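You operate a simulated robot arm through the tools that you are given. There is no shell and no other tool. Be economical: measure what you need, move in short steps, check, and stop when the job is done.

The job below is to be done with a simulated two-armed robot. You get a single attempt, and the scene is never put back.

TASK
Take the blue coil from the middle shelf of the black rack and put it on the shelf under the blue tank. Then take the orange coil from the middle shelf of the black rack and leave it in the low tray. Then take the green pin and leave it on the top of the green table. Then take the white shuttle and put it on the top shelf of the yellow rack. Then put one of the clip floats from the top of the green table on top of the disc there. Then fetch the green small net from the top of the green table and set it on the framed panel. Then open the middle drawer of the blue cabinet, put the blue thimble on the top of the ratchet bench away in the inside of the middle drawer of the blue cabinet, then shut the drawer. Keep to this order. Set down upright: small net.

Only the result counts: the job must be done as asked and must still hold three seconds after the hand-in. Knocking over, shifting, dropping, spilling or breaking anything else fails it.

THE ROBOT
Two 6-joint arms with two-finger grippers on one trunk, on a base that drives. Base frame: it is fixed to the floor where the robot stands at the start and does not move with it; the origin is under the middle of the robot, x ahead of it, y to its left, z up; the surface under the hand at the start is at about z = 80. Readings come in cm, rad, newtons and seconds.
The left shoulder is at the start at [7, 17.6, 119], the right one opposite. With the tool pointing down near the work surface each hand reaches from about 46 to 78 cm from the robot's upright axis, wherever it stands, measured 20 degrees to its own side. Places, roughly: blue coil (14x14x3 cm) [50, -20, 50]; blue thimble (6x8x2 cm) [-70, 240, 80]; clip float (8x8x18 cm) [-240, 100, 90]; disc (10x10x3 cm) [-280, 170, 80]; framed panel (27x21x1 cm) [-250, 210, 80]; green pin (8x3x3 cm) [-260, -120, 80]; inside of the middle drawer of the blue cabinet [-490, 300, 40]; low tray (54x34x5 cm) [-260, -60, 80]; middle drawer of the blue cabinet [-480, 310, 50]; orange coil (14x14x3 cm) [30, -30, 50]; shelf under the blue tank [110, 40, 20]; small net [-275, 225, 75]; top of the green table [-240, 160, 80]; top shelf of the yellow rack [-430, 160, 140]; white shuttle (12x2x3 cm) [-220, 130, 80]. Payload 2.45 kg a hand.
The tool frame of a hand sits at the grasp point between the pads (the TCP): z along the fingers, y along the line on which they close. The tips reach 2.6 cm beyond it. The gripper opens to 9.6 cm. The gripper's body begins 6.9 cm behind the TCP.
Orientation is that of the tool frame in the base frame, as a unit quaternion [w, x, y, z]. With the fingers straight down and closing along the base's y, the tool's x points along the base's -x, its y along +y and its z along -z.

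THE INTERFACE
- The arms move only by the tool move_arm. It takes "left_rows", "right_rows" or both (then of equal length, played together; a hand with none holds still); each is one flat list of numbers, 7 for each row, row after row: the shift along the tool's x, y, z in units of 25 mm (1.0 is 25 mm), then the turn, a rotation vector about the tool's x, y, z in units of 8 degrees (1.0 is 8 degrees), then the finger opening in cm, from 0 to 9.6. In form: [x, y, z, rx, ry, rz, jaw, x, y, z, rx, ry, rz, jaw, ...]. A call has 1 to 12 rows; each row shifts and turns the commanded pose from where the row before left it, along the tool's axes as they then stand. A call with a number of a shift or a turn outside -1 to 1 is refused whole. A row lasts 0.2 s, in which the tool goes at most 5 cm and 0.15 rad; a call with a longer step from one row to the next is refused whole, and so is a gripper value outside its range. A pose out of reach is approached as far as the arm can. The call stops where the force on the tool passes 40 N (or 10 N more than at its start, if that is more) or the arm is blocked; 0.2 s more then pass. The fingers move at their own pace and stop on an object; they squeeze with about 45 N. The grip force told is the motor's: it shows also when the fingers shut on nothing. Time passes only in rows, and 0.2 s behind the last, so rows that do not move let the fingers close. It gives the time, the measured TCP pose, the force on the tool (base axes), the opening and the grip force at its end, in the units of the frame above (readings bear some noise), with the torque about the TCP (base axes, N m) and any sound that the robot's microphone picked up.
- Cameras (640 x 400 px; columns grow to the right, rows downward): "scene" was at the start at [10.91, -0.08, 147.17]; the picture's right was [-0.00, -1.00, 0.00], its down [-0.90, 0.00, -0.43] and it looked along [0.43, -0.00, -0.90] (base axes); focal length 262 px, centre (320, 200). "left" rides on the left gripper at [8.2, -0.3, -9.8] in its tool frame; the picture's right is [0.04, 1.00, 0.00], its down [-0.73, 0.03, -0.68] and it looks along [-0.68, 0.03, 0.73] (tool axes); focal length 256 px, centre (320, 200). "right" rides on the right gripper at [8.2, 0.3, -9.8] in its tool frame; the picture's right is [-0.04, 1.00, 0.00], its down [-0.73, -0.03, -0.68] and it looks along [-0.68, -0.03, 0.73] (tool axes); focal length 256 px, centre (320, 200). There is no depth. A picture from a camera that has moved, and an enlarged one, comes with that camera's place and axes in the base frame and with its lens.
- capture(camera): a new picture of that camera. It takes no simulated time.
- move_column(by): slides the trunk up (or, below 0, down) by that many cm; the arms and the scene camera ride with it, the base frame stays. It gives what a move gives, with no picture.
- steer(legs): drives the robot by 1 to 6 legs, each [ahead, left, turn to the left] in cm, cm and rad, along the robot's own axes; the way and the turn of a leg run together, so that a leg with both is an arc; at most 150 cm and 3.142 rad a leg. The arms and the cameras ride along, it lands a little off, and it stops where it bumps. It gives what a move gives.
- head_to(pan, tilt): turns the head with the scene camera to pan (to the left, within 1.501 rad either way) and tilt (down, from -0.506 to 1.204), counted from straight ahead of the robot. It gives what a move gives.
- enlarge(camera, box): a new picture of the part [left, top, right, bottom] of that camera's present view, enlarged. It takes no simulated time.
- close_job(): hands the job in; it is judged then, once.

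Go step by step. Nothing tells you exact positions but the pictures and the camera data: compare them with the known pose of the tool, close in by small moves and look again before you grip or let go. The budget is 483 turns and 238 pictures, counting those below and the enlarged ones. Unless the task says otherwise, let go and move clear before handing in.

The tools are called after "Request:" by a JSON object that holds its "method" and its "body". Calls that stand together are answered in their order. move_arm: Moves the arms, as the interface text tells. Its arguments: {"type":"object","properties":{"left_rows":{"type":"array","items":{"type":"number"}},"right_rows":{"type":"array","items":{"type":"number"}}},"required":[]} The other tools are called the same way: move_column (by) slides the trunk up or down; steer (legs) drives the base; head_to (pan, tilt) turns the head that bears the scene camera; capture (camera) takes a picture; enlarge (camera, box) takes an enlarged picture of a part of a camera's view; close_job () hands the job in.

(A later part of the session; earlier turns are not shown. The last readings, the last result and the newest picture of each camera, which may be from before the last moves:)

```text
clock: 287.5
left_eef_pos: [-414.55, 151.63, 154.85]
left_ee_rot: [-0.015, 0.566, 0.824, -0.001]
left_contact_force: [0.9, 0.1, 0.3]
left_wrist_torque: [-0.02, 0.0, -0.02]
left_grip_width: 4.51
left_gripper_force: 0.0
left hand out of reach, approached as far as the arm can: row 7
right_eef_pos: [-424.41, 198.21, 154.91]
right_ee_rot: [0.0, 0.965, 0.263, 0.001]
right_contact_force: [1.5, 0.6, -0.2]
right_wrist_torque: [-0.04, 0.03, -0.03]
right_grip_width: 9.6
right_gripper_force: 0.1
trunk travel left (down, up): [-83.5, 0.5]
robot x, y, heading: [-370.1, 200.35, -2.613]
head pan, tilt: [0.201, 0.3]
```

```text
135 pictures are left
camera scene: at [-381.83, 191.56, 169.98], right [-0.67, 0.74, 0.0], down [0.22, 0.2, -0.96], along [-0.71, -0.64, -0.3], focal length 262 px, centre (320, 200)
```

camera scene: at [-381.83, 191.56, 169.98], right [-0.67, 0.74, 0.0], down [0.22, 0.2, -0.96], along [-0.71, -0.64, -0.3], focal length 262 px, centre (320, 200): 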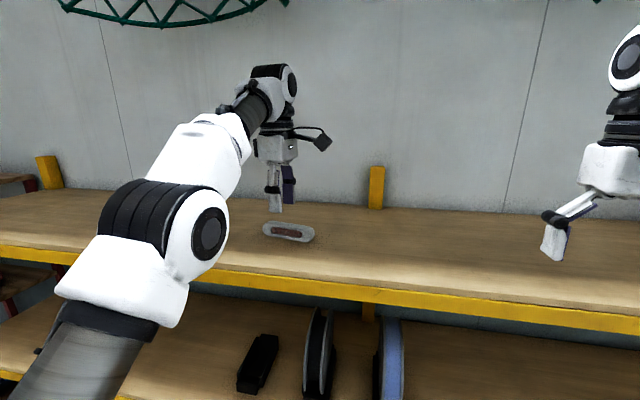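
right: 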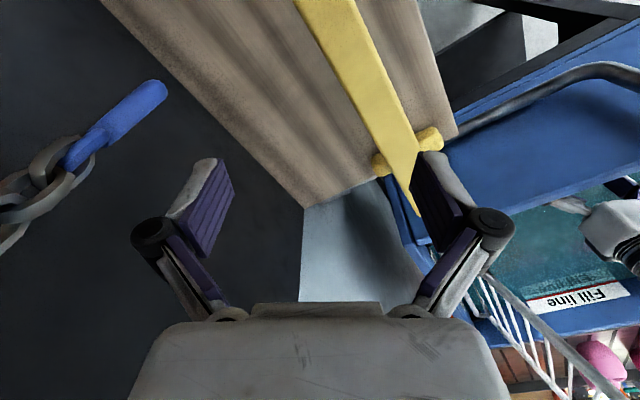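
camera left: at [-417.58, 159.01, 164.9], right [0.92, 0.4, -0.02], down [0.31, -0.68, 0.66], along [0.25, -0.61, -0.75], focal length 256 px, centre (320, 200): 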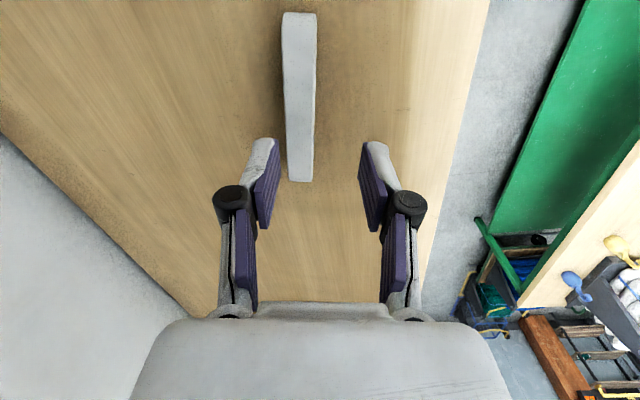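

Shuttle rests on the top shelf. Back away, turn round to face the green table, and go to the disc / white float.

Request:
{"method": "steer", "body": {"legs": [[-17, 0, 0], [0, -27, 0], [-16, 0, 0], [0, 0, -3.13]]}}

Request:
{"method": "head_to", "body": {"pan": -0.5, "tilt": 0.8}}

Request:
{"method": "capture", "body": {"camera": "scene"}}

```text
clock: 298.8
left_eef_pos: [-312.61, 290.26, 154.89]
left_ee_rot: [-0.002, 0.831, -0.556, 0.015]
left_contact_force: [0.0, -0.2, 0.8]
left_wrist_torque: [0.01, 0.0, 0.0]
left_grip_width: 4.51
left_gripper_force: 0.0
right_eef_pos: [-301.49, 244.05, 154.89]
right_ee_rot: [-0.001, -0.276, 0.961, 0.0]
right_contact_force: [-0.4, -0.2, 0.0]
right_wrist_torque: [0.0, -0.01, 0.02]
right_grip_width: 9.6
right_gripper_force: 0.1
trunk travel left (down, up): [-83.5, 0.5]
robot x, y, heading: [-355.5, 240.17, 0.557]
head pan, tilt: [0.201, 0.3]
```

```text
clock: 299.9
left_eef_pos: [-312.72, 290.3, 154.79]
left_ee_rot: [-0.002, 0.831, -0.556, 0.015]
left_contact_force: [0.0, 0.0, 0.5]
left_wrist_torque: [0.02, -0.01, -0.01]
left_grip_width: 4.48
left_gripper_force: 0.0
right_eef_pos: [-301.51, 244.06, 154.88]
right_ee_rot: [-0.002, -0.275, 0.962, 0.0]
right_contact_force: [-0.4, -0.2, -0.6]
right_wrist_torque: [-0.02, -0.01, -0.02]
right_grip_width: 9.59
right_gripper_force: 0.1
trunk travel left (down, up): [-83.5, 0.5]
robot x, y, heading: [-355.61, 240.31, 0.562]
head pan, tilt: [-0.499, 0.799]
```

```text
134 pictures are left
camera scene: at [-343.48, 243.45, 165.54], right [0.06, -1.0, 0.0], down [-0.72, -0.04, -0.7], along [0.7, 0.04, -0.72], focal length 262 px, centre (320, 200)
```

scene: 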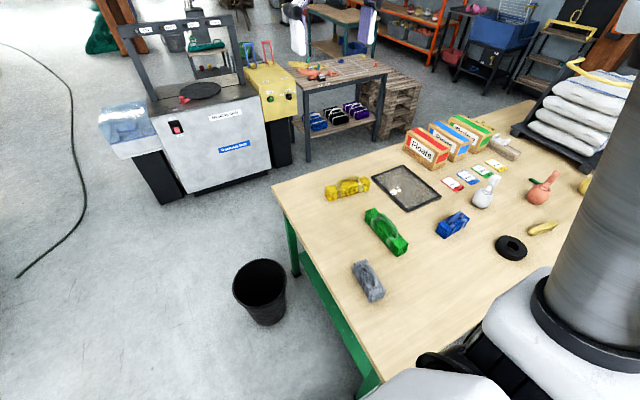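

Good overview: disc ≈(-282.5,174), white float ≈(-261,176), net ≈(-278,220), panel ≈(-249,208). Move into position facing the disc.

Request:
{"method": "steer", "body": {"legs": [[0, 0, -0.036], [-20, 0, 0], [0, -115, 0]]}}

Request:
{"method": "head_to", "body": {"pan": 0.2, "tilt": 1.0}}

Request:
{"method": "capture", "body": {"camera": "scene"}}

```text
clock: 307.3
left_eef_pos: [-271.2, 179.64, 154.86]
left_ee_rot: [-0.001, 0.821, -0.571, 0.015]
left_contact_force: [-0.3, -0.7, 0.0]
left_wrist_torque: [-0.05, 0.01, -0.01]
left_grip_width: 4.5
left_gripper_force: 0.0
right_eef_pos: [-261.84, 132.98, 154.91]
right_ee_rot: [-0.002, -0.258, 0.966, -0.001]
right_contact_force: [0.6, -0.5, 0.2]
right_wrist_torque: [-0.01, -0.01, 0.0]
right_grip_width: 9.61
right_gripper_force: 0.0
trunk travel left (down, up): [-83.5, 0.5]
robot x, y, heading: [-316.05, 131.52, 0.522]
head pan, tilt: [-0.499, 0.799]
```

```text
clock: 308.4
left_eef_pos: [-271.21, 179.58, 154.81]
left_ee_rot: [-0.002, 0.821, -0.571, 0.014]
left_contact_force: [0.5, 0.2, 0.0]
left_wrist_torque: [0.01, -0.01, -0.04]
left_grip_width: 4.54
left_gripper_force: 0.0
right_eef_pos: [-261.79, 132.93, 154.87]
right_ee_rot: [-0.001, -0.258, 0.966, 0.0]
right_contact_force: [0.7, -0.2, -0.3]
right_wrist_torque: [-0.02, -0.02, 0.01]
right_grip_width: 9.61
right_gripper_force: 0.1
trunk travel left (down, up): [-83.5, 0.5]
robot x, y, heading: [-316.27, 131.35, 0.519]
head pan, tilt: [0.201, 1.0]
```

```text
133 pictures are left
camera scene: at [-306.57, 138.3, 164.03], right [0.66, -0.75, 0.0], down [-0.63, -0.55, -0.54], along [0.41, 0.36, -0.84], focal length 262 px, centre (320, 200)
```

scene: 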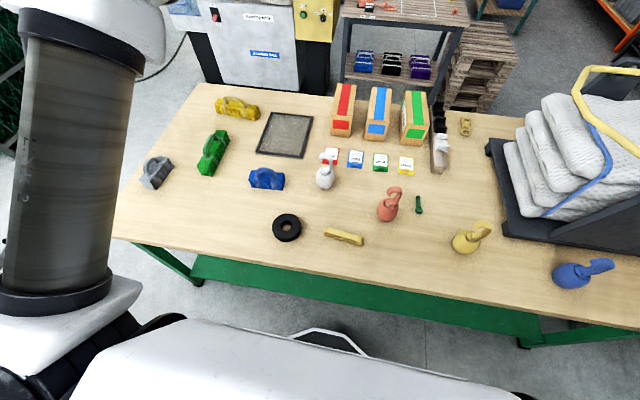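

Choose the white float at ≈(-260,176.5). Lower the column 26 and look with the left camera.

Request:
{"method": "move_column", "body": {"by": -26}}

Request:
{"method": "capture", "body": {"camera": "left"}}

Request:
{"method": "enlarge", "body": {"camera": "scene", "box": [220, 100, 420, 260]}}

```text
clock: 311.0
left_eef_pos: [-271.15, 179.6, 128.86]
left_ee_rot: [-0.001, 0.821, -0.57, 0.015]
left_contact_force: [-0.2, 0.0, 0.7]
left_wrist_torque: [-0.02, -0.01, 0.01]
left_grip_width: 4.52
left_gripper_force: 0.1
right_eef_pos: [-261.96, 132.88, 128.83]
right_ee_rot: [-0.001, -0.258, 0.966, 0.0]
right_contact_force: [-0.7, -0.6, 0.4]
right_wrist_torque: [-0.02, -0.03, 0.02]
right_grip_width: 9.62
right_gripper_force: 0.0
trunk travel left (down, up): [-57.5, 26.5]
robot x, y, heading: [-315.84, 131.17, 0.522]
head pan, tilt: [0.201, 1.0]
```

```text
132 pictures are left
camera left: at [-268.37, 172.17, 138.88], right [-0.92, -0.39, -0.02], down [-0.3, 0.69, 0.66], along [-0.24, 0.62, -0.75], focal length 256 px, centre (320, 200)
```

left: 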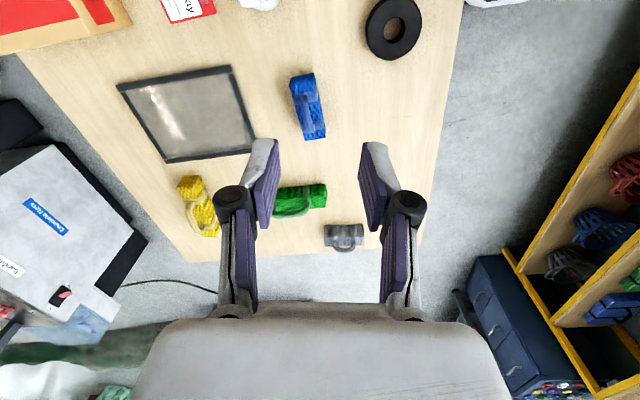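

```text
2.50 times, centred on (320, 180) of scene
camera zoom: at [-306.59, 138.3, 138.03], right [0.66, -0.75, 0.0], down [-0.63, -0.56, -0.54], along [0.41, 0.36, -0.84], focal length 654 px, centre (320, 250)
```

zoom: 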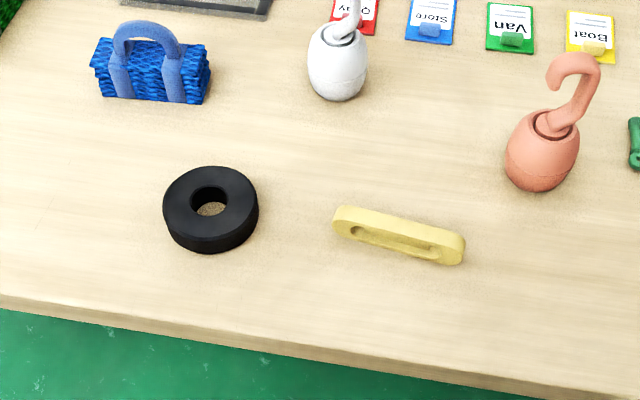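

Move the left hand above the white float.

Request:
{"method": "move_arm", "body": {"left_rows": [0.68, -0.93, 0, 0, 0, 0, 7, 0.68, -0.93, 0, 0, 0, 0, 7, 0.68, -0.93, 0, 0, 0, 0, 7, 0.68, -0.93, 0, 0, 0, 0, 7, 0, 0, 1, 0, 0, 0, 7, 0, 0, 1, 0, 0, 0, 7, 0, 0, 1, 0, 0, 0, 7]}}

Request:
{"method": "capture", "body": {"camera": "left"}}

Request:
{"method": "enlarge", "body": {"camera": "scene", "box": [260, 60, 420, 180]}}

```text
clock: 312.6
left_eef_pos: [-266.62, 175.21, 118.1]
left_ee_rot: [-0.001, 0.821, -0.571, 0.014]
left_contact_force: [-0.9, 0.4, 0.3]
left_wrist_torque: [-0.02, 0.02, 0.01]
left_grip_width: 6.98
left_gripper_force: 0.1
left hand out of reach, approached as far as the arm can: row 1, 2, 3, 4
right_eef_pos: [-261.58, 132.93, 128.94]
right_ee_rot: [-0.001, -0.258, 0.966, 0.0]
right_contact_force: [-0.8, 0.2, 0.2]
right_wrist_torque: [0.0, 0.0, 0.01]
right_grip_width: 9.61
right_gripper_force: 0.0
trunk travel left (down, up): [-57.5, 26.5]
robot x, y, heading: [-315.52, 131.11, 0.522]
head pan, tilt: [0.201, 1.0]
```

```text
130 pictures are left
camera left: at [-263.76, 167.76, 128.02], right [-0.92, -0.39, -0.02], down [-0.3, 0.69, 0.66], along [-0.24, 0.62, -0.75], focal length 256 px, centre (320, 200)
```

left: 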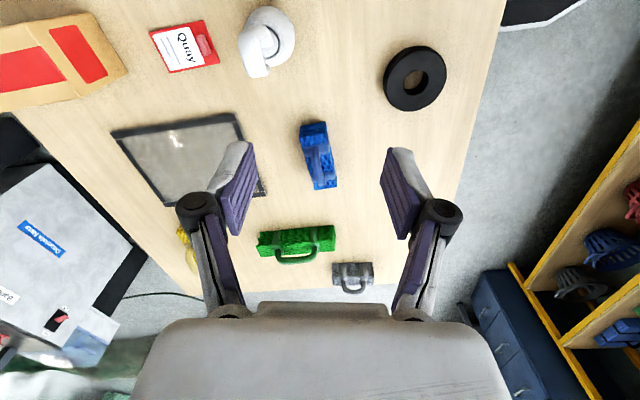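

```text
3.33 times, centred on (340, 120) of scene
camera zoom: at [-306.55, 138.32, 138.02], right [0.66, -0.75, 0.0], down [-0.63, -0.56, -0.54], along [0.41, 0.36, -0.84], focal length 872 px, centre (253, 467)
```

zoom: 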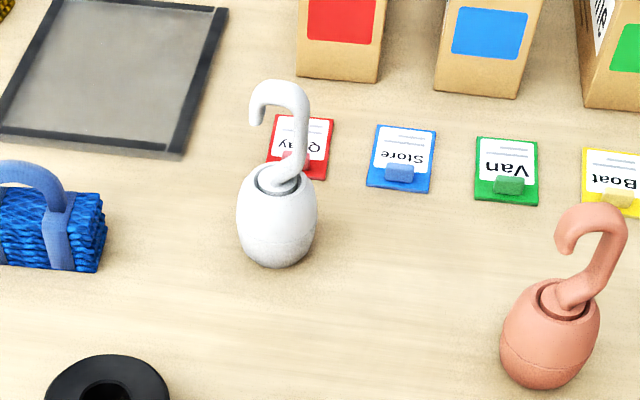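

I'll pinch the hook's stem across its plane: rotate 20°, lower to z≈103, then shift over the stem.

Request:
{"method": "move_arm", "body": {"left_rows": [0, 0, 1, 0, 0, -0.85, 7, 0, 0, 1, 0, 0, -0.85, 7, 0, 0, 1, 0, 0, -0.8, 7, 0, 0, 1, 0, 0, 0, 7, 0, 0, 1, 0, 0, 0, 7, 0, 0, 1, 0, 0, 0, 7, 0.61, -0.88, 0, 0, 0, 0, 7, 0.61, -0.88, 0, 0, 0, 0, 7, 0.61, -0.88, 0, 0, 0, 0, 7, 0, 0, 0, 0, 0, 0, 7]}}

Request:
{"method": "capture", "body": {"camera": "left"}}

Request:
{"method": "enlarge", "body": {"camera": "scene", "box": [260, 60, 420, 180]}}

```text
clock: 314.8
left_eef_pos: [-258.4, 175.57, 103.13]
left_ee_rot: [0.001, 0.908, -0.419, 0.015]
left_contact_force: [0.6, 0.0, -0.1]
left_wrist_torque: [0.01, 0.0, 0.03]
left_grip_width: 6.99
left_gripper_force: 0.0
right_eef_pos: [-261.87, 132.86, 128.95]
right_ee_rot: [-0.001, -0.258, 0.966, 0.001]
right_contact_force: [-1.6, 0.0, -1.0]
right_wrist_torque: [0.02, -0.04, 0.0]
right_grip_width: 9.6
right_gripper_force: 0.1
trunk travel left (down, up): [-57.5, 26.5]
robot x, y, heading: [-315.85, 130.96, 0.519]
head pan, tilt: [0.201, 1.0]
```

```text
128 pictures are left
camera left: at [-253.16, 169.76, 113.28], right [-0.73, -0.68, -0.01], down [-0.52, 0.55, 0.66], along [-0.44, 0.49, -0.75], focal length 256 px, centre (320, 200)
```

left: 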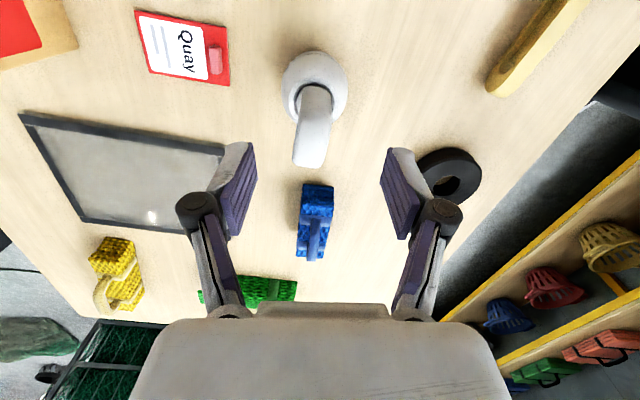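

```text
3.33 times, centred on (340, 120) of scene
camera zoom: at [-306.66, 138.26, 138.03], right [0.66, -0.75, 0.0], down [-0.63, -0.56, -0.54], along [0.41, 0.36, -0.84], focal length 872 px, centre (253, 467)
```

zoom: 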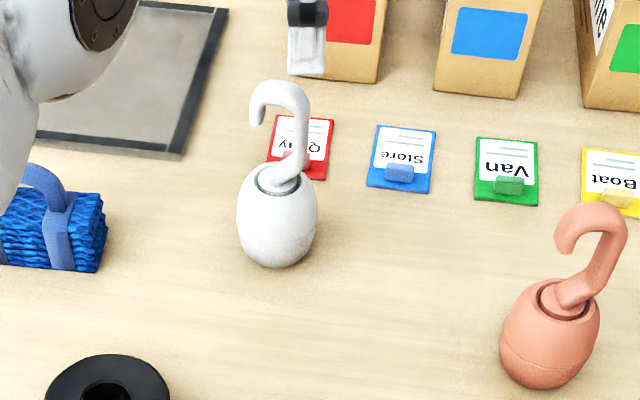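

TCP axis is over the stem. Lower to z≈93.5 and close.

Request:
{"method": "move_arm", "body": {"left_rows": [0.1, -0.12, 0.96, 0, 0, 0, 7, 0, 0, 0.96, 0, 0, 0, 7, 0, 0, 0.96, 0, 0, 0, 7, 0, 0, 0.96, 0, 0, 0, 7, 0, 0, 0, 0, 0, 0, 7]}}

Request:
{"method": "capture", "body": {"camera": "left"}}

Request:
{"method": "enlarge", "body": {"camera": "scene", "box": [260, 60, 420, 180]}}

```text
clock: 316.0
left_eef_pos: [-257.71, 175.39, 93.64]
left_ee_rot: [0.001, 0.908, -0.419, 0.014]
left_contact_force: [0.8, 0.1, 0.2]
left_wrist_torque: [0.01, 0.01, 0.01]
left_grip_width: 7.01
left_gripper_force: 0.0
right_eef_pos: [-261.87, 132.68, 128.95]
right_ee_rot: [-0.001, -0.258, 0.966, 0.0]
right_contact_force: [0.3, -0.2, 0.6]
right_wrist_torque: [-0.02, 0.0, 0.02]
right_grip_width: 9.6
right_gripper_force: 0.0
trunk travel left (down, up): [-57.5, 26.5]
robot x, y, heading: [-315.91, 131.16, 0.519]
head pan, tilt: [0.201, 1.0]
```

```text
126 pictures are left
camera left: at [-252.38, 169.56, 103.74], right [-0.74, -0.68, -0.01], down [-0.52, 0.55, 0.66], along [-0.44, 0.49, -0.75], focal length 256 px, centre (320, 200)
```

left: 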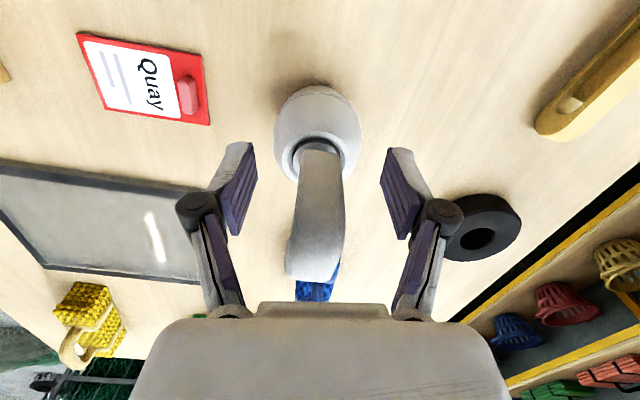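

```text
3.33 times, centred on (340, 120) of scene
camera zoom: at [-306.63, 138.27, 138.03], right [0.66, -0.75, 0.0], down [-0.63, -0.56, -0.54], along [0.41, 0.36, -0.84], focal length 872 px, centre (253, 467)
```

zoom: 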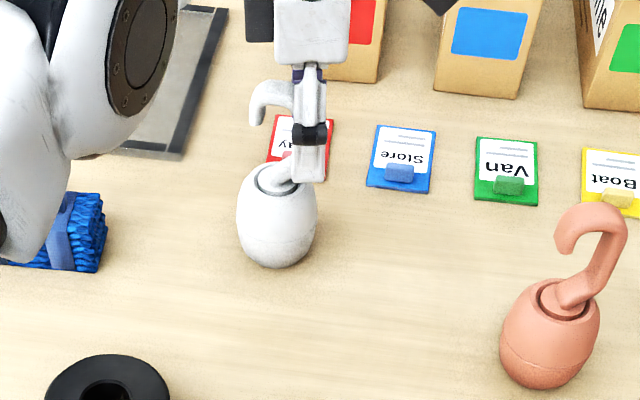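

Fingers straddle the stem. Nudge 0.6 cm and close.

Request:
{"method": "move_arm", "body": {"left_rows": [-0.25, 0, 0, 0, 0, 0, 7, 0, 0, 0, 0, 0, 0, 4, 0, 0, 0, 0, 0, 0, 1, 0, 0, 0, 0, 0, 0, 0.5, 0, 0, 0, 0, 0, 0, 0.5]}}

Request:
{"method": "capture", "body": {"camera": "left"}}

```text
clock: 317.2
left_eef_pos: [-258.04, 175.79, 93.58]
left_ee_rot: [0.001, 0.907, -0.42, 0.015]
left_contact_force: [-0.4, -0.5, 1.7]
left_wrist_torque: [-0.04, 0.07, 0.05]
left_grip_width: 2.37
left_gripper_force: 45.1
right_eef_pos: [-261.83, 132.84, 128.87]
right_ee_rot: [-0.001, -0.258, 0.966, 0.0]
right_contact_force: [0.1, 0.4, 0.1]
right_wrist_torque: [0.02, 0.03, 0.03]
right_grip_width: 9.6
right_gripper_force: 0.0
trunk travel left (down, up): [-57.5, 26.5]
robot x, y, heading: [-316.17, 131.0, 0.522]
head pan, tilt: [0.201, 1.0]
```

```text
124 pictures are left
camera left: at [-252.82, 170.02, 103.7], right [-0.73, -0.68, -0.01], down [-0.52, 0.55, 0.66], along [-0.44, 0.49, -0.75], focal length 256 px, centre (320, 200)
```

left: 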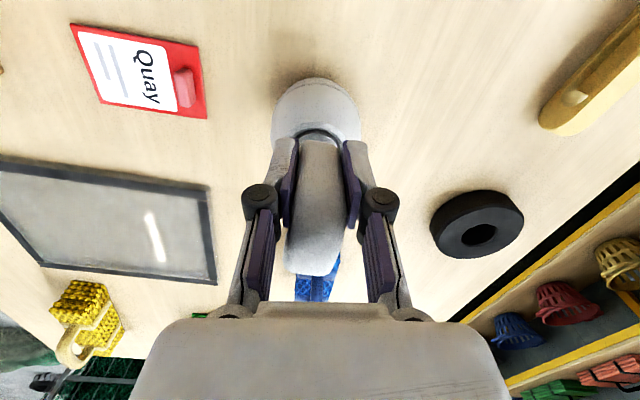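

Gripped. Lift 6.5 cm and check, then carry over to the disc.

Request:
{"method": "move_arm", "body": {"left_rows": [0, 0, -0.6, 0, 0, 0, 0.5, 0, 0, -1, 0, 0, 0, 0.5, 0, 0, -1, 0, 0, 0, 0.5, 0, 0, 0, 0, 0, 0, 0.5]}}

Request:
{"method": "capture", "body": {"camera": "left"}}

Request:
{"method": "enlarge", "body": {"camera": "scene", "box": [240, 60, 400, 180]}}

```text
clock: 318.2
left_eef_pos: [-258.2, 176.09, 100.28]
left_ee_rot: [0.001, 0.908, -0.419, 0.015]
left_contact_force: [-1.1, 0.1, -1.0]
left_wrist_torque: [0.01, 0.02, 0.0]
left_grip_width: 2.35
left_gripper_force: 44.5
right_eef_pos: [-261.77, 132.91, 128.84]
right_ee_rot: [-0.001, -0.258, 0.966, 0.0]
right_contact_force: [-0.2, 0.1, 0.1]
right_wrist_torque: [0.0, -0.01, -0.01]
right_grip_width: 9.64
right_gripper_force: 0.0
trunk travel left (down, up): [-57.5, 26.5]
robot x, y, heading: [-316.01, 131.45, 0.518]
head pan, tilt: [0.201, 1.0]
```

```text
123 pictures are left
camera left: at [-252.91, 170.18, 110.34], right [-0.73, -0.68, -0.01], down [-0.51, 0.55, 0.66], along [-0.44, 0.49, -0.75], focal length 256 px, centre (320, 200)
```

left: 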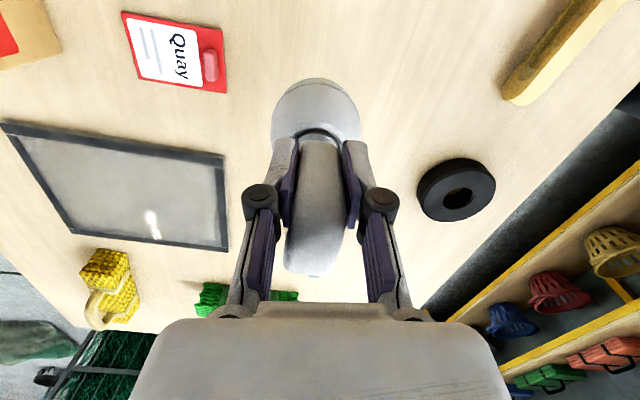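

```text
3.33 times, centred on (320, 120) of scene
camera zoom: at [-306.54, 138.33, 138.02], right [0.66, -0.75, 0.0], down [-0.63, -0.56, -0.54], along [0.41, 0.36, -0.84], focal length 872 px, centre (320, 467)
```

zoom: 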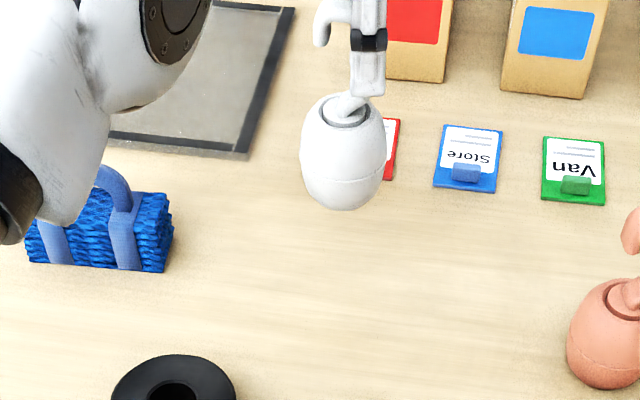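

Held upright. Carry it above the disc.

Request:
{"method": "move_arm", "body": {"left_rows": [-0.65, 0.99, 0, 0, 0, 0, 0.5, -0.65, 0.99, 0, 0, 0, 0, 0.5, -0.65, 0.99, 0, 0, 0, 0, 0.5, -0.65, 0.99, 0, 0, 0, 0, 0.5, -0.65, 0.99, 0, 0, 0, 0, 0.5, -0.65, 0.99, 0, 0, 0, 0, 0.5, -0.65, 0.99, 0, 0, 0, 0, 0.5, -0.65, 0.99, 0, 0, 0, 0, 0.5, 0, 0, 0, 0, 0, 0, 0.5]}}

Request:
{"method": "capture", "body": {"camera": "scene"}}

Request:
{"method": "capture", "body": {"camera": "left"}}

```text
clock: 320.2
left_eef_pos: [-281.59, 173.11, 99.66]
left_ee_rot: [0.002, 0.908, -0.419, 0.015]
left_contact_force: [0.0, 0.0, -0.6]
left_wrist_torque: [-0.02, 0.01, -0.01]
left_grip_width: 2.36
left_gripper_force: 44.9
right_eef_pos: [-261.66, 132.74, 128.86]
right_ee_rot: [-0.001, -0.259, 0.966, -0.001]
right_contact_force: [0.7, 1.1, -0.3]
right_wrist_torque: [0.0, 0.01, 0.03]
right_grip_width: 9.59
right_gripper_force: 0.0
trunk travel left (down, up): [-57.5, 26.5]
robot x, y, heading: [-315.98, 131.16, 0.528]
head pan, tilt: [0.201, 1.0]
```

```text
121 pictures are left
camera scene: at [-306.5, 138.32, 138.02], right [0.66, -0.75, 0.0], down [-0.63, -0.56, -0.54], along [0.41, 0.36, -0.84], focal length 262 px, centre (320, 200)
```

scene: 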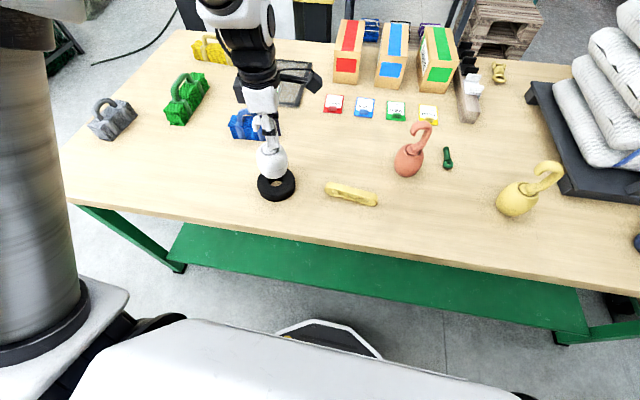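

```text
120 pictures are left
camera left: at [-276.4, 167.31, 109.76], right [-0.74, -0.68, -0.01], down [-0.51, 0.55, 0.66], along [-0.44, 0.49, -0.75], focal length 256 px, centre (320, 200)
```

left: 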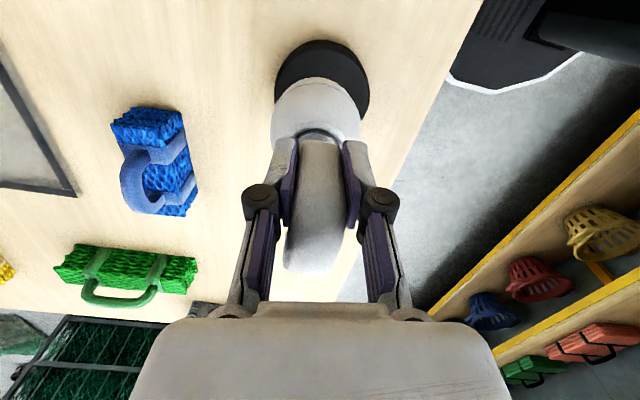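

Nearly centred; shift 0.7 cm along the finger axis and lower ~2.6 cm.

Request:
{"method": "move_arm", "body": {"left_rows": [0, 0.28, 0, 0, 0, 0, 0.5, 0, 0, 0.5, 0, 0, 0, 0.5, 0, 0, 0.4, 0, 0, 0, 0.5, 0, 0, 0, 0, 0, 0, 0.5]}}

Request:
{"method": "capture", "body": {"camera": "left"}}

Request:
{"method": "enlarge", "body": {"camera": "scene", "box": [200, 100, 360, 220]}}

```text
clock: 321.2
left_eef_pos: [-282.14, 172.59, 97.4]
left_ee_rot: [0.001, 0.907, -0.42, 0.015]
left_contact_force: [-0.6, 0.8, -0.7]
left_wrist_torque: [-0.03, -0.02, -0.03]
left_grip_width: 2.33
left_gripper_force: 44.9
right_eef_pos: [-261.82, 132.89, 128.89]
right_ee_rot: [-0.001, -0.258, 0.966, -0.001]
right_contact_force: [0.9, 0.1, 0.6]
right_wrist_torque: [-0.01, -0.02, 0.02]
right_grip_width: 9.6
right_gripper_force: 0.0
trunk travel left (down, up): [-57.5, 26.5]
robot x, y, heading: [-316.05, 131.0, 0.514]
head pan, tilt: [0.201, 1.0]
```

```text
119 pictures are left
camera left: at [-276.92, 166.77, 107.51], right [-0.73, -0.68, -0.01], down [-0.52, 0.55, 0.66], along [-0.44, 0.49, -0.75], focal length 256 px, centre (320, 200)
```

left: 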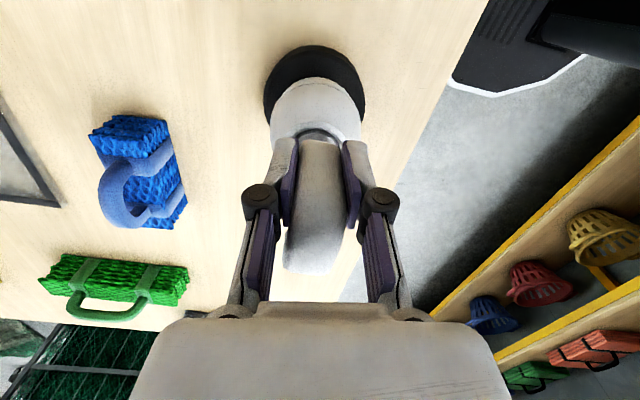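

```text
3.33 times, centred on (280, 160) of scene
camera zoom: at [-306.6, 138.28, 138.03], right [0.66, -0.75, 0.0], down [-0.63, -0.56, -0.54], along [0.41, 0.36, -0.84], focal length 872 px, centre (453, 333)
```

zoom: 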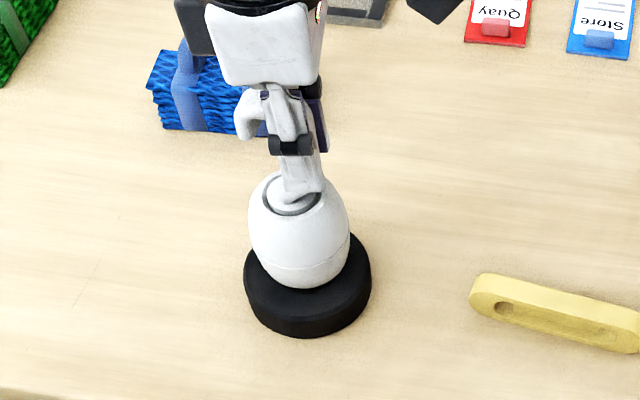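

Shift 0.6 cm along the scene's right, then lower to contact.

Request:
{"method": "move_arm", "body": {"left_rows": [0.26, 0, 0, 0, 0, 0, 0.5, 0, 0, 0.2, 0, 0, 0, 0.5, 0, 0, 0.12, 0, 0, 0, 0.5, 0, 0, 0, 0, 0, 0, 0.5]}}

Request:
{"method": "enlarge", "body": {"camera": "scene", "box": [200, 100, 360, 220]}}

```text
clock: 322.2
left_eef_pos: [-281.72, 172.05, 96.66]
left_ee_rot: [0.001, 0.907, -0.42, 0.016]
left_contact_force: [0.7, 2.2, 5.5]
left_wrist_torque: [0.14, 0.11, -0.04]
left_grip_width: 2.34
left_gripper_force: 45.1
right_eef_pos: [-261.83, 132.77, 128.95]
right_ee_rot: [0.0, -0.258, 0.966, 0.0]
right_contact_force: [0.0, 0.3, 0.5]
right_wrist_torque: [0.0, 0.03, 0.03]
right_grip_width: 9.59
right_gripper_force: 0.1
trunk travel left (down, up): [-57.5, 26.5]
robot x, y, heading: [-315.84, 131.11, 0.521]
head pan, tilt: [0.201, 1.0]
```

```text
3.33 times, centred on (280, 160) of scene
camera zoom: at [-306.61, 138.28, 138.04], right [0.66, -0.75, 0.0], down [-0.63, -0.56, -0.54], along [0.41, 0.36, -0.84], focal length 872 px, centre (453, 333)
```

zoom: 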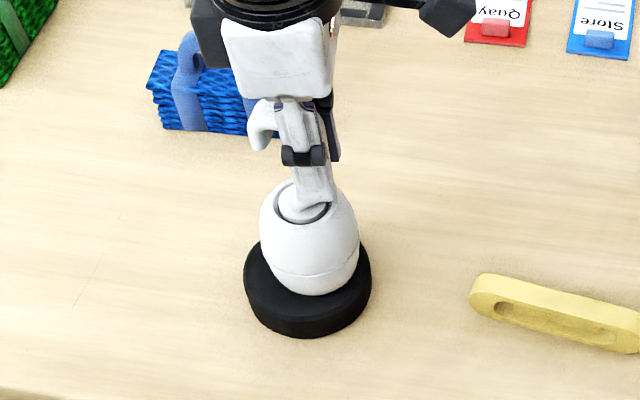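

Request:
{"method": "enlarge", "body": {"camera": "left", "box": [220, 20, 420, 160]}}

```text
2.86 times, centred on (320, 90) of left
camera zoom: at [-276.55, 166.22, 106.71], right [-0.74, -0.68, -0.01], down [-0.52, 0.55, 0.66], along [-0.44, 0.49, -0.75], focal length 731 px, centre (320, 514)
```

zoom: 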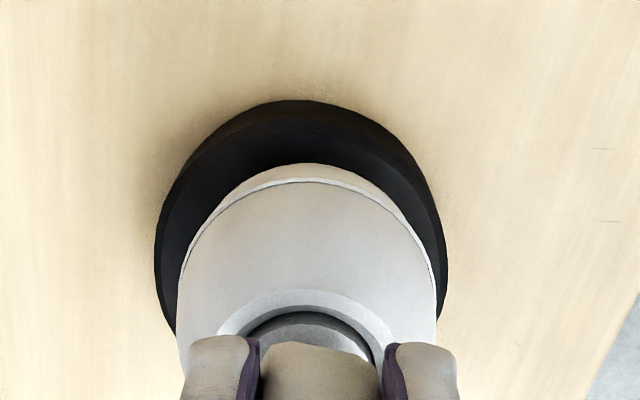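

Well centred on the disc. Release gently.

Request:
{"method": "move_arm", "body": {"left_rows": [0, 0, 0.04, 0, 0, 0, 1.5, 0, 0, 0, 0, 0, 0, 2.3, 0, 0, 0, 0, 0, 0, 2.8, 0, 0, 0, 0, 0, 0, 3.6, 0, 0, 0, 0, 0, 0, 5, 0, 0, 0, 0, 0, 0, 6.5, 0, 0, 0, 0, 0, 0, 6.5]}}

Request:
{"method": "capture", "body": {"camera": "left"}}

Request:
{"method": "enlarge", "body": {"camera": "scene", "box": [200, 100, 360, 220]}}

```text
clock: 323.8
left_eef_pos: [-281.73, 172.1, 96.48]
left_ee_rot: [0.001, 0.908, -0.42, 0.015]
left_contact_force: [0.4, -0.3, -0.2]
left_wrist_torque: [-0.03, 0.02, -0.04]
left_grip_width: 6.49
left_gripper_force: 0.0
right_eef_pos: [-261.72, 132.77, 128.99]
right_ee_rot: [-0.002, -0.257, 0.966, 0.0]
right_contact_force: [0.0, -0.1, -0.2]
right_wrist_torque: [0.02, -0.02, 0.0]
right_grip_width: 9.58
right_gripper_force: 0.2
trunk travel left (down, up): [-57.5, 26.5]
robot x, y, heading: [-315.92, 131.1, 0.516]
head pan, tilt: [0.201, 1.0]
```

```text
115 pictures are left
camera left: at [-276.55, 166.23, 106.58], right [-0.74, -0.68, -0.01], down [-0.51, 0.55, 0.66], along [-0.44, 0.49, -0.75], focal length 256 px, centre (320, 200)
```

left: 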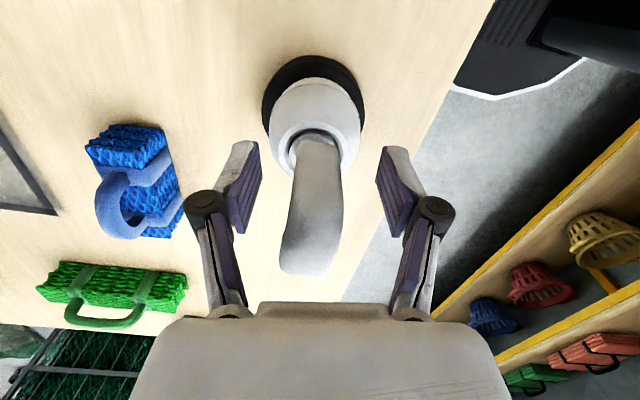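

```text
3.33 times, centred on (280, 160) of scene
camera zoom: at [-306.58, 138.3, 138.02], right [0.66, -0.75, 0.0], down [-0.63, -0.56, -0.54], along [0.41, 0.36, -0.84], focal length 872 px, centre (453, 333)
```

zoom: 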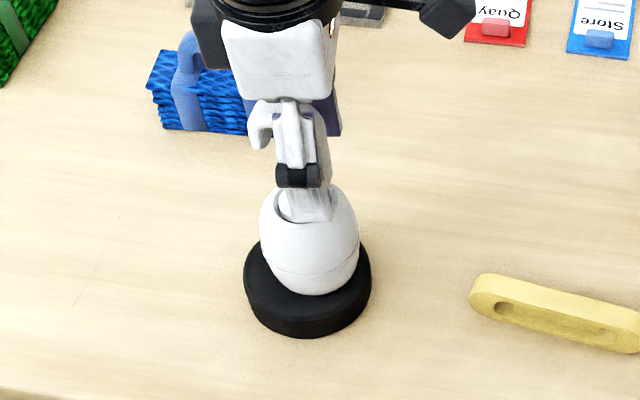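

The float stands on the disc. Lift straight up.

Request:
{"method": "move_arm", "body": {"left_rows": [0, 0, -0.5, 0, 0, 0, 6.8, 0, 0, -1, 0, 0, 0, 6.8, 0, 0, -1, 0, 0, 0, 6.8, 0, 0, -1, 0, 0, 0, 6.8, 0, 0, -1, 0, 0, 0, 6.8, 0, 0, -1, 0, 0, 0, 6.8, 0, 0, -1, 0, 0, 0, 6.8, 0, 0, -1, 0, 0, 0, 6.8]}}

Request:
{"method": "capture", "body": {"camera": "scene"}}

Request:
{"method": "capture", "body": {"camera": "left"}}

```text
clock: 325.6
left_eef_pos: [-282.27, 172.38, 115.19]
left_ee_rot: [0.0, 0.908, -0.419, 0.015]
left_contact_force: [-0.3, 0.6, 0.7]
left_wrist_torque: [0.02, 0.0, -0.01]
left_grip_width: 6.81
left_gripper_force: 0.0
right_eef_pos: [-261.85, 132.84, 128.89]
right_ee_rot: [0.0, -0.258, 0.966, 0.0]
right_contact_force: [-0.8, -0.2, -0.7]
right_wrist_torque: [-0.01, -0.02, 0.03]
right_grip_width: 9.61
right_gripper_force: 0.1
trunk travel left (down, up): [-57.5, 26.5]
robot x, y, heading: [-316.33, 131.34, 0.518]
head pan, tilt: [0.201, 1.0]
```

```text
113 pictures are left
camera scene: at [-306.63, 138.29, 138.03], right [0.66, -0.75, 0.0], down [-0.63, -0.56, -0.54], along [0.41, 0.36, -0.84], focal length 262 px, centre (320, 200)
```

scene: 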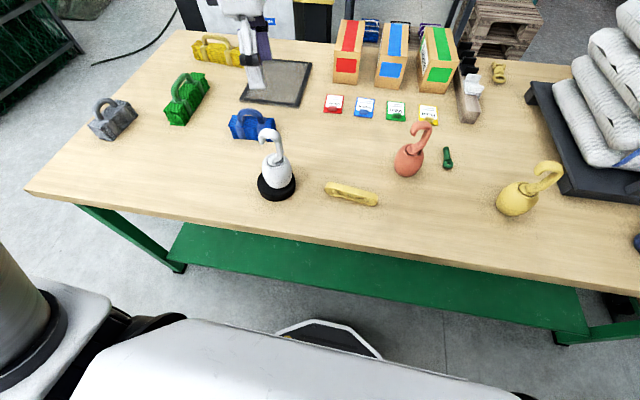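

```text
112 pictures are left
camera left: at [-276.97, 166.44, 125.31], right [-0.73, -0.68, -0.01], down [-0.51, 0.55, 0.66], along [-0.44, 0.49, -0.75], focal length 256 px, centre (320, 200)
```

left: 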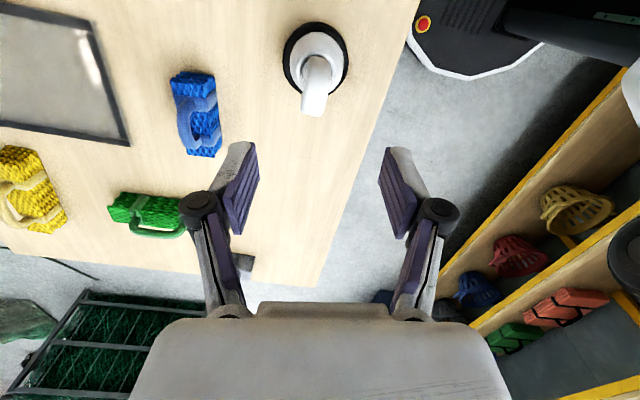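

Float placed. Next: the green net (centre ≈(-275,224), long along the table width), best handled from the table's other side with a default finger orientation. Rotate the tool back first.

Request:
{"method": "move_arm", "body": {"left_rows": [0, 0, 0, 0, 0, 1, 6.8, 0, 0, 0, 0, 0, 1, 6.8, 0, 0, 0, 0, 0, 1, 6.8, 0, 0, 0, 0, 0, 1, 6.8, 0, 0, 0, 0, 0, 1, 6.8, 0, 0, 0, 0, 0, 1, 6.8, 0, 0, 0, 0, 0, 1, 6.8, 0, 0, 0, 0, 0, 1, 6.8, 0, 0, 0, 0, 0, 1, 6.8, 0, 0, 0, 0, 0, 1, 6.8, 0, 0, 0, 0, 0, 1, 6.8, 0, 0, 0, 0, 0, 1, 6.8]}}

Request:
{"method": "move_column", "body": {"by": 10}}

Request:
{"method": "steer", "body": {"legs": [[0, 150, 0], [0, 18, 0], [60, 0, 0]]}}

```text
clock: 328.2
left_eef_pos: [-282.13, 172.26, 115.28]
left_ee_rot: [0.01, -0.294, 0.956, -0.011]
left_contact_force: [-0.4, -0.5, 0.1]
left_wrist_torque: [-0.04, 0.0, 0.01]
left_grip_width: 6.8
left_gripper_force: 0.1
right_eef_pos: [-261.78, 132.84, 128.78]
right_ee_rot: [-0.001, -0.258, 0.966, 0.0]
right_contact_force: [1.2, -0.9, -0.3]
right_wrist_torque: [-0.03, 0.02, -0.01]
right_grip_width: 9.6
right_gripper_force: 0.1
trunk travel left (down, up): [-57.5, 26.5]
robot x, y, heading: [-316.12, 131.31, 0.521]
head pan, tilt: [0.201, 1.0]
```

```text
clock: 329.6
left_eef_pos: [-282.23, 172.34, 125.12]
left_ee_rot: [0.01, -0.296, 0.955, -0.01]
left_contact_force: [-0.4, 0.3, 0.7]
left_wrist_torque: [-0.01, 0.02, 0.03]
left_grip_width: 6.81
left_gripper_force: 0.2
right_eef_pos: [-261.72, 132.95, 138.84]
right_ee_rot: [-0.002, -0.258, 0.966, -0.001]
right_contact_force: [0.4, -0.5, -0.3]
right_wrist_torque: [0.01, 0.02, 0.02]
right_grip_width: 9.61
right_gripper_force: 0.0
trunk travel left (down, up): [-67.5, 16.5]
robot x, y, heading: [-316.01, 131.51, 0.519]
head pan, tilt: [0.201, 1.0]
```

```text
clock: 341.1
left_eef_pos: [-311.05, 347.01, 125.3]
left_ee_rot: [0.011, -0.287, 0.958, -0.011]
left_contact_force: [0.3, 0.4, 0.5]
left_wrist_torque: [0.0, 0.0, 0.03]
left_grip_width: 6.81
left_gripper_force: 0.0
right_eef_pos: [-291.48, 307.07, 138.91]
right_ee_rot: [-0.001, -0.249, 0.969, 0.0]
right_contact_force: [-0.1, 1.5, -0.1]
right_wrist_torque: [0.0, -0.01, -0.02]
right_grip_width: 9.61
right_gripper_force: 0.1
trunk travel left (down, up): [-67.5, 16.5]
robot x, y, heading: [-345.12, 306.84, 0.5]
head pan, tilt: [0.201, 1.0]
```

Request:
{"method": "steer", "body": {"legs": [[0, 0, -3.118], [-94, 0, 0]]}}

Request:
{"method": "head_to", "body": {"pan": 0.9, "tilt": 0.7}}

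Request:
{"method": "capture", "body": {"camera": "scene"}}

```text
clock: 353.2
left_eef_pos: [-298.98, 312.93, 125.19]
left_ee_rot: [-0.011, 0.95, 0.311, -0.01]
left_contact_force: [-0.2, -0.4, -0.5]
left_wrist_torque: [0.0, 0.0, 0.04]
left_grip_width: 6.8
left_gripper_force: 0.1
right_eef_pos: [-320.7, 351.7, 138.88]
right_ee_rot: [-0.001, 0.962, 0.273, 0.001]
right_contact_force: [-0.3, 0.0, -1.1]
right_wrist_torque: [-0.02, -0.05, 0.03]
right_grip_width: 9.61
right_gripper_force: 0.1
trunk travel left (down, up): [-67.5, 16.5]
robot x, y, heading: [-266.38, 355.22, -2.588]
head pan, tilt: [0.201, 1.0]
```

```text
clock: 354.2
left_eef_pos: [-299.0, 313.02, 125.14]
left_ee_rot: [-0.011, 0.95, 0.311, -0.01]
left_contact_force: [-0.5, -0.3, 0.6]
left_wrist_torque: [-0.02, -0.01, -0.02]
left_grip_width: 6.78
left_gripper_force: 0.0
right_eef_pos: [-320.68, 351.67, 138.91]
right_ee_rot: [0.0, 0.962, 0.274, 0.002]
right_contact_force: [-0.4, 0.1, 0.1]
right_wrist_torque: [0.01, 0.01, -0.02]
right_grip_width: 9.6
right_gripper_force: 0.1
trunk travel left (down, up): [-67.5, 16.5]
robot x, y, heading: [-266.61, 355.01, -2.588]
head pan, tilt: [0.901, 0.7]
```

```text
111 pictures are left
camera scene: at [-272.08, 343.9, 150.36], right [-0.99, 0.12, 0.0], down [0.08, 0.64, -0.76], along [-0.09, -0.76, -0.64], focal length 262 px, centre (320, 200)
```

scene: 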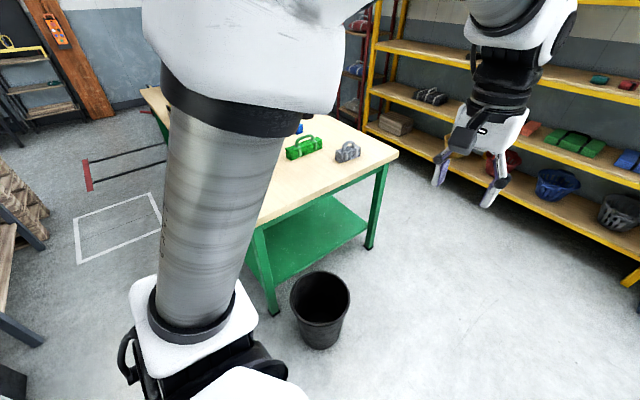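

Bin clearance is small, so back up 8 more, then slide left along the table's near side.

Request:
{"method": "steer", "body": {"legs": [[-8, 0, -0.03], [0, 118, 0]]}}

Request:
{"method": "head_to", "body": {"pan": 0.0, "tilt": 1.0}}

Request:
{"method": "capture", "body": {"camera": "scene"}}

```text
clock: 360.9
left_eef_pos: [-231.36, 215.6, 125.08]
left_ee_rot: [-0.011, 0.95, 0.313, -0.01]
left_contact_force: [-0.6, -0.3, 0.2]
left_wrist_torque: [-0.01, 0.02, 0.02]
left_grip_width: 6.79
left_gripper_force: 0.0
right_eef_pos: [-253.06, 254.39, 138.88]
right_ee_rot: [-0.001, 0.961, 0.275, 0.0]
right_contact_force: [0.0, -0.2, 0.0]
right_wrist_torque: [-0.02, -0.01, -0.01]
right_grip_width: 9.62
right_gripper_force: 0.0
trunk travel left (down, up): [-67.5, 16.5]
robot x, y, heading: [-199.26, 257.91, -2.587]
head pan, tilt: [0.901, 0.7]
```

```text
clock: 362.1
left_eef_pos: [-231.2, 215.71, 125.3]
left_ee_rot: [-0.01, 0.95, 0.312, -0.01]
left_contact_force: [-0.8, 0.2, 0.9]
left_wrist_torque: [0.01, 0.01, 0.0]
left_grip_width: 6.78
left_gripper_force: 0.1
right_eef_pos: [-253.02, 254.27, 138.89]
right_ee_rot: [0.0, 0.962, 0.274, 0.002]
right_contact_force: [-0.2, 0.8, 0.4]
right_wrist_torque: [0.03, -0.03, 0.03]
right_grip_width: 9.6
right_gripper_force: 0.1
trunk travel left (down, up): [-67.5, 16.5]
robot x, y, heading: [-198.97, 257.83, -2.587]
head pan, tilt: [0.0, 1.0]
```

```text
110 pictures are left
camera scene: at [-209.42, 251.44, 148.03], right [-0.53, 0.85, 0.0], down [0.71, 0.44, -0.54], along [-0.46, -0.29, -0.84], focal length 262 px, centre (320, 200)
```

scene: 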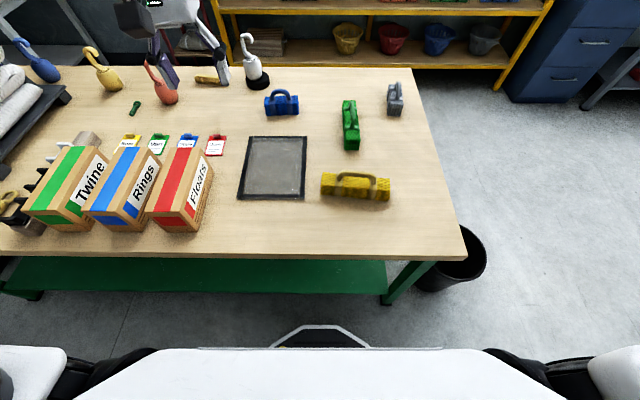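

Now I see net, panel and obstacles clearly. Shift right 25 and forward 7.5 so the left arm can reach the green net.

Request:
{"method": "steer", "body": {"legs": [[0, -25, 0], [7.5, 0, 0]]}}

Request:
{"method": "move_arm", "body": {"left_rows": [-0.5, 0, 0.2, 0, -1, 0, 6.8, -0.8, 0, 0.2, 0, -1, 0, 6.8, -1, 0, 0.3, 0, -1, 0, 6.8, -0.9, 0, 0.4, 0, 0, 0, 6.8, -0.9, 0, 0.4, 0, 0, 0, 6.8, -0.9, 0, 0.4, 0, 0, 0, 6.8, -0.9, 0, 0.4, 0, 0, 0, 6.8, -0.9, 0, 0.4, 0, 0, 0, 6.8]}}

Request:
{"method": "capture", "body": {"camera": "left"}}

Request:
{"method": "capture", "body": {"camera": "scene"}}

```text
clock: 364.6
left_eef_pos: [-250.75, 233.66, 125.35]
left_ee_rot: [-0.01, 0.951, 0.31, -0.012]
left_contact_force: [-0.5, -0.1, 0.3]
left_wrist_torque: [-0.03, 0.02, -0.01]
left_grip_width: 6.79
left_gripper_force: 0.1
right_eef_pos: [-272.34, 272.35, 139.14]
right_ee_rot: [0.0, 0.962, 0.272, -0.001]
right_contact_force: [0.3, -0.1, -0.3]
right_wrist_torque: [-0.01, 0.04, 0.01]
right_grip_width: 9.6
right_gripper_force: 0.0
trunk travel left (down, up): [-67.5, 16.5]
robot x, y, heading: [-218.51, 275.62, -2.588]
head pan, tilt: [0.0, 1.0]
```

```text
clock: 366.4
left_eef_pos: [-265.89, 222.67, 124.79]
left_ee_rot: [0.055, 0.927, 0.306, -0.208]
left_contact_force: [-0.3, 0.0, -0.6]
left_wrist_torque: [-0.03, 0.0, 0.0]
left_grip_width: 6.81
left_gripper_force: 0.0
right_eef_pos: [-272.84, 272.15, 138.82]
right_ee_rot: [-0.001, 0.962, 0.274, 0.001]
right_contact_force: [-0.3, -0.3, 0.1]
right_wrist_torque: [0.04, 0.01, -0.03]
right_grip_width: 9.59
right_gripper_force: 0.0
trunk travel left (down, up): [-67.5, 16.5]
robot x, y, heading: [-218.36, 275.28, -2.587]
head pan, tilt: [0.0, 1.0]
```

```text
109 pictures are left
camera left: at [-256.77, 229.58, 130.34], right [0.62, -0.78, -0.04], down [-0.28, -0.27, 0.92], along [-0.73, -0.56, -0.38], focal length 256 px, centre (320, 200)
```

left: 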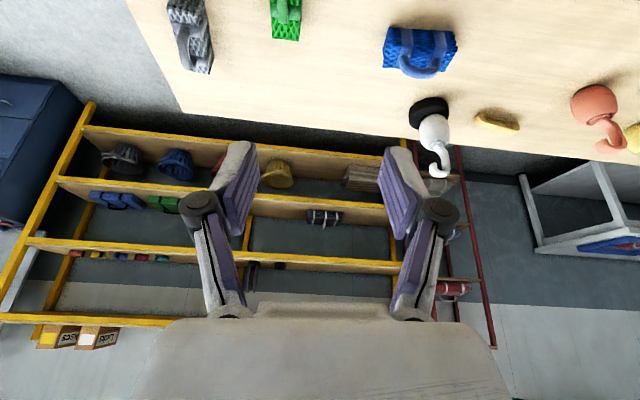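

```text
108 pictures are left
camera scene: at [-229.21, 269.09, 148.01], right [-0.52, 0.85, 0.0], down [0.72, 0.44, -0.54], along [-0.46, -0.28, -0.84], focal length 262 px, centre (320, 200)
```

scene: 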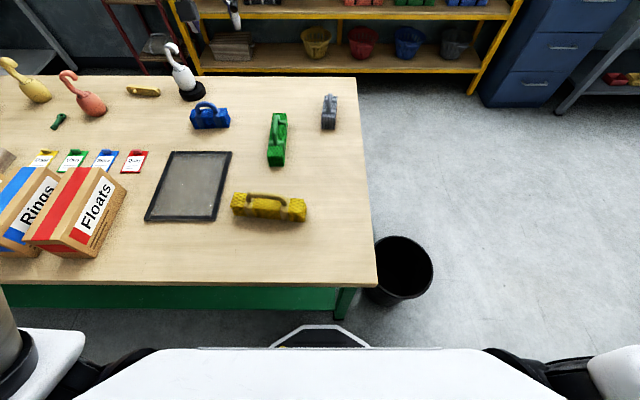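

Lower the column 18 and move the hand toward the net for a closer look.

Request:
{"method": "move_column", "body": {"by": -16}}

Request:
{"method": "move_arm", "body": {"left_rows": [-0.91, -0.55, 0.4, 0, 0, 0, 6.8, -0.91, -0.55, 0.4, 0, 0, 0, 6.8, -0.7, -0.55, 0.3, 0, 0, 0, 6.8, 0, -0.3, 0, 0, 0, 0, 6.8, 0, 0, 0, 0, 0, 0, 6.8]}}

Request:
{"method": "capture", "body": {"camera": "left"}}

Request:
{"method": "enlarge", "body": {"camera": "scene", "box": [200, 60, 360, 180]}}

```text
clock: 368.2
left_eef_pos: [-265.83, 222.86, 108.96]
left_ee_rot: [0.054, 0.927, 0.307, -0.208]
left_contact_force: [0.6, 0.1, -0.6]
left_wrist_torque: [-0.02, 0.03, 0.0]
left_grip_width: 6.78
left_gripper_force: 0.1
right_eef_pos: [-272.67, 272.15, 122.94]
right_ee_rot: [-0.001, 0.962, 0.274, 0.001]
right_contact_force: [-0.6, -0.2, 0.0]
right_wrist_torque: [-0.01, -0.03, -0.01]
right_grip_width: 9.62
right_gripper_force: 0.0
trunk travel left (down, up): [-51.5, 32.5]
robot x, y, heading: [-218.53, 275.67, -2.589]
head pan, tilt: [0.0, 1.0]
```

```text
clock: 369.4
left_eef_pos: [-274.11, 222.66, 109.17]
left_ee_rot: [0.054, 0.927, 0.307, -0.207]
left_contact_force: [-0.1, -0.1, 0.6]
left_wrist_torque: [0.03, -0.03, 0.04]
left_grip_width: 6.8
left_gripper_force: 0.1
right_eef_pos: [-272.69, 272.15, 122.91]
right_ee_rot: [-0.001, 0.962, 0.273, 0.0]
right_contact_force: [-0.5, 0.1, -0.8]
right_wrist_torque: [-0.01, 0.02, -0.01]
right_grip_width: 9.62
right_gripper_force: 0.0
trunk travel left (down, up): [-51.5, 32.5]
robot x, y, heading: [-218.84, 275.75, -2.586]
head pan, tilt: [0.0, 1.0]
```

```text
107 pictures are left
camera left: at [-265.07, 229.67, 114.67], right [0.62, -0.78, -0.04], down [-0.28, -0.27, 0.92], along [-0.73, -0.56, -0.38], focal length 256 px, centre (320, 200)
```

left: 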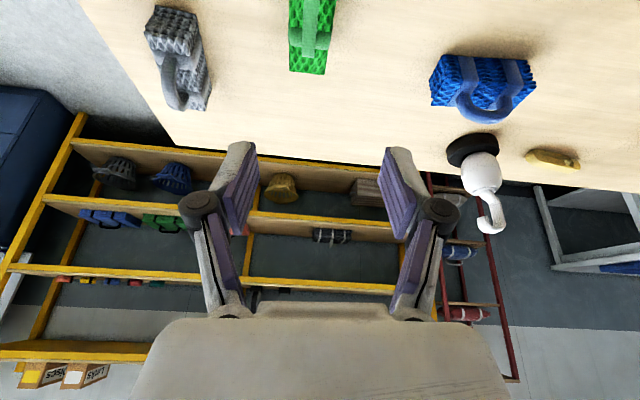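

```text
3.33 times, centred on (280, 120) of scene
camera zoom: at [-229.07, 269.18, 132.02], right [-0.52, 0.85, 0.0], down [0.72, 0.44, -0.54], along [-0.46, -0.28, -0.84], focal length 872 px, centre (453, 467)
```

zoom: 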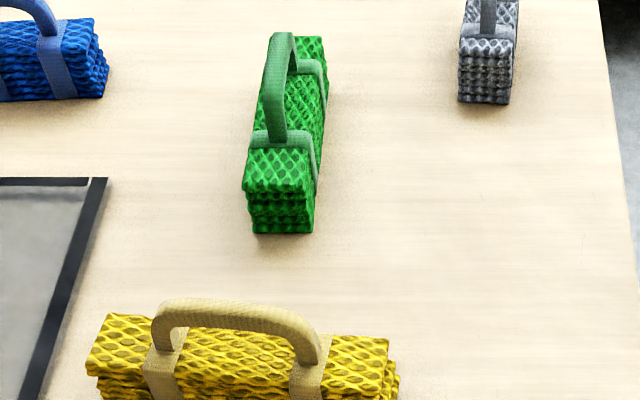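

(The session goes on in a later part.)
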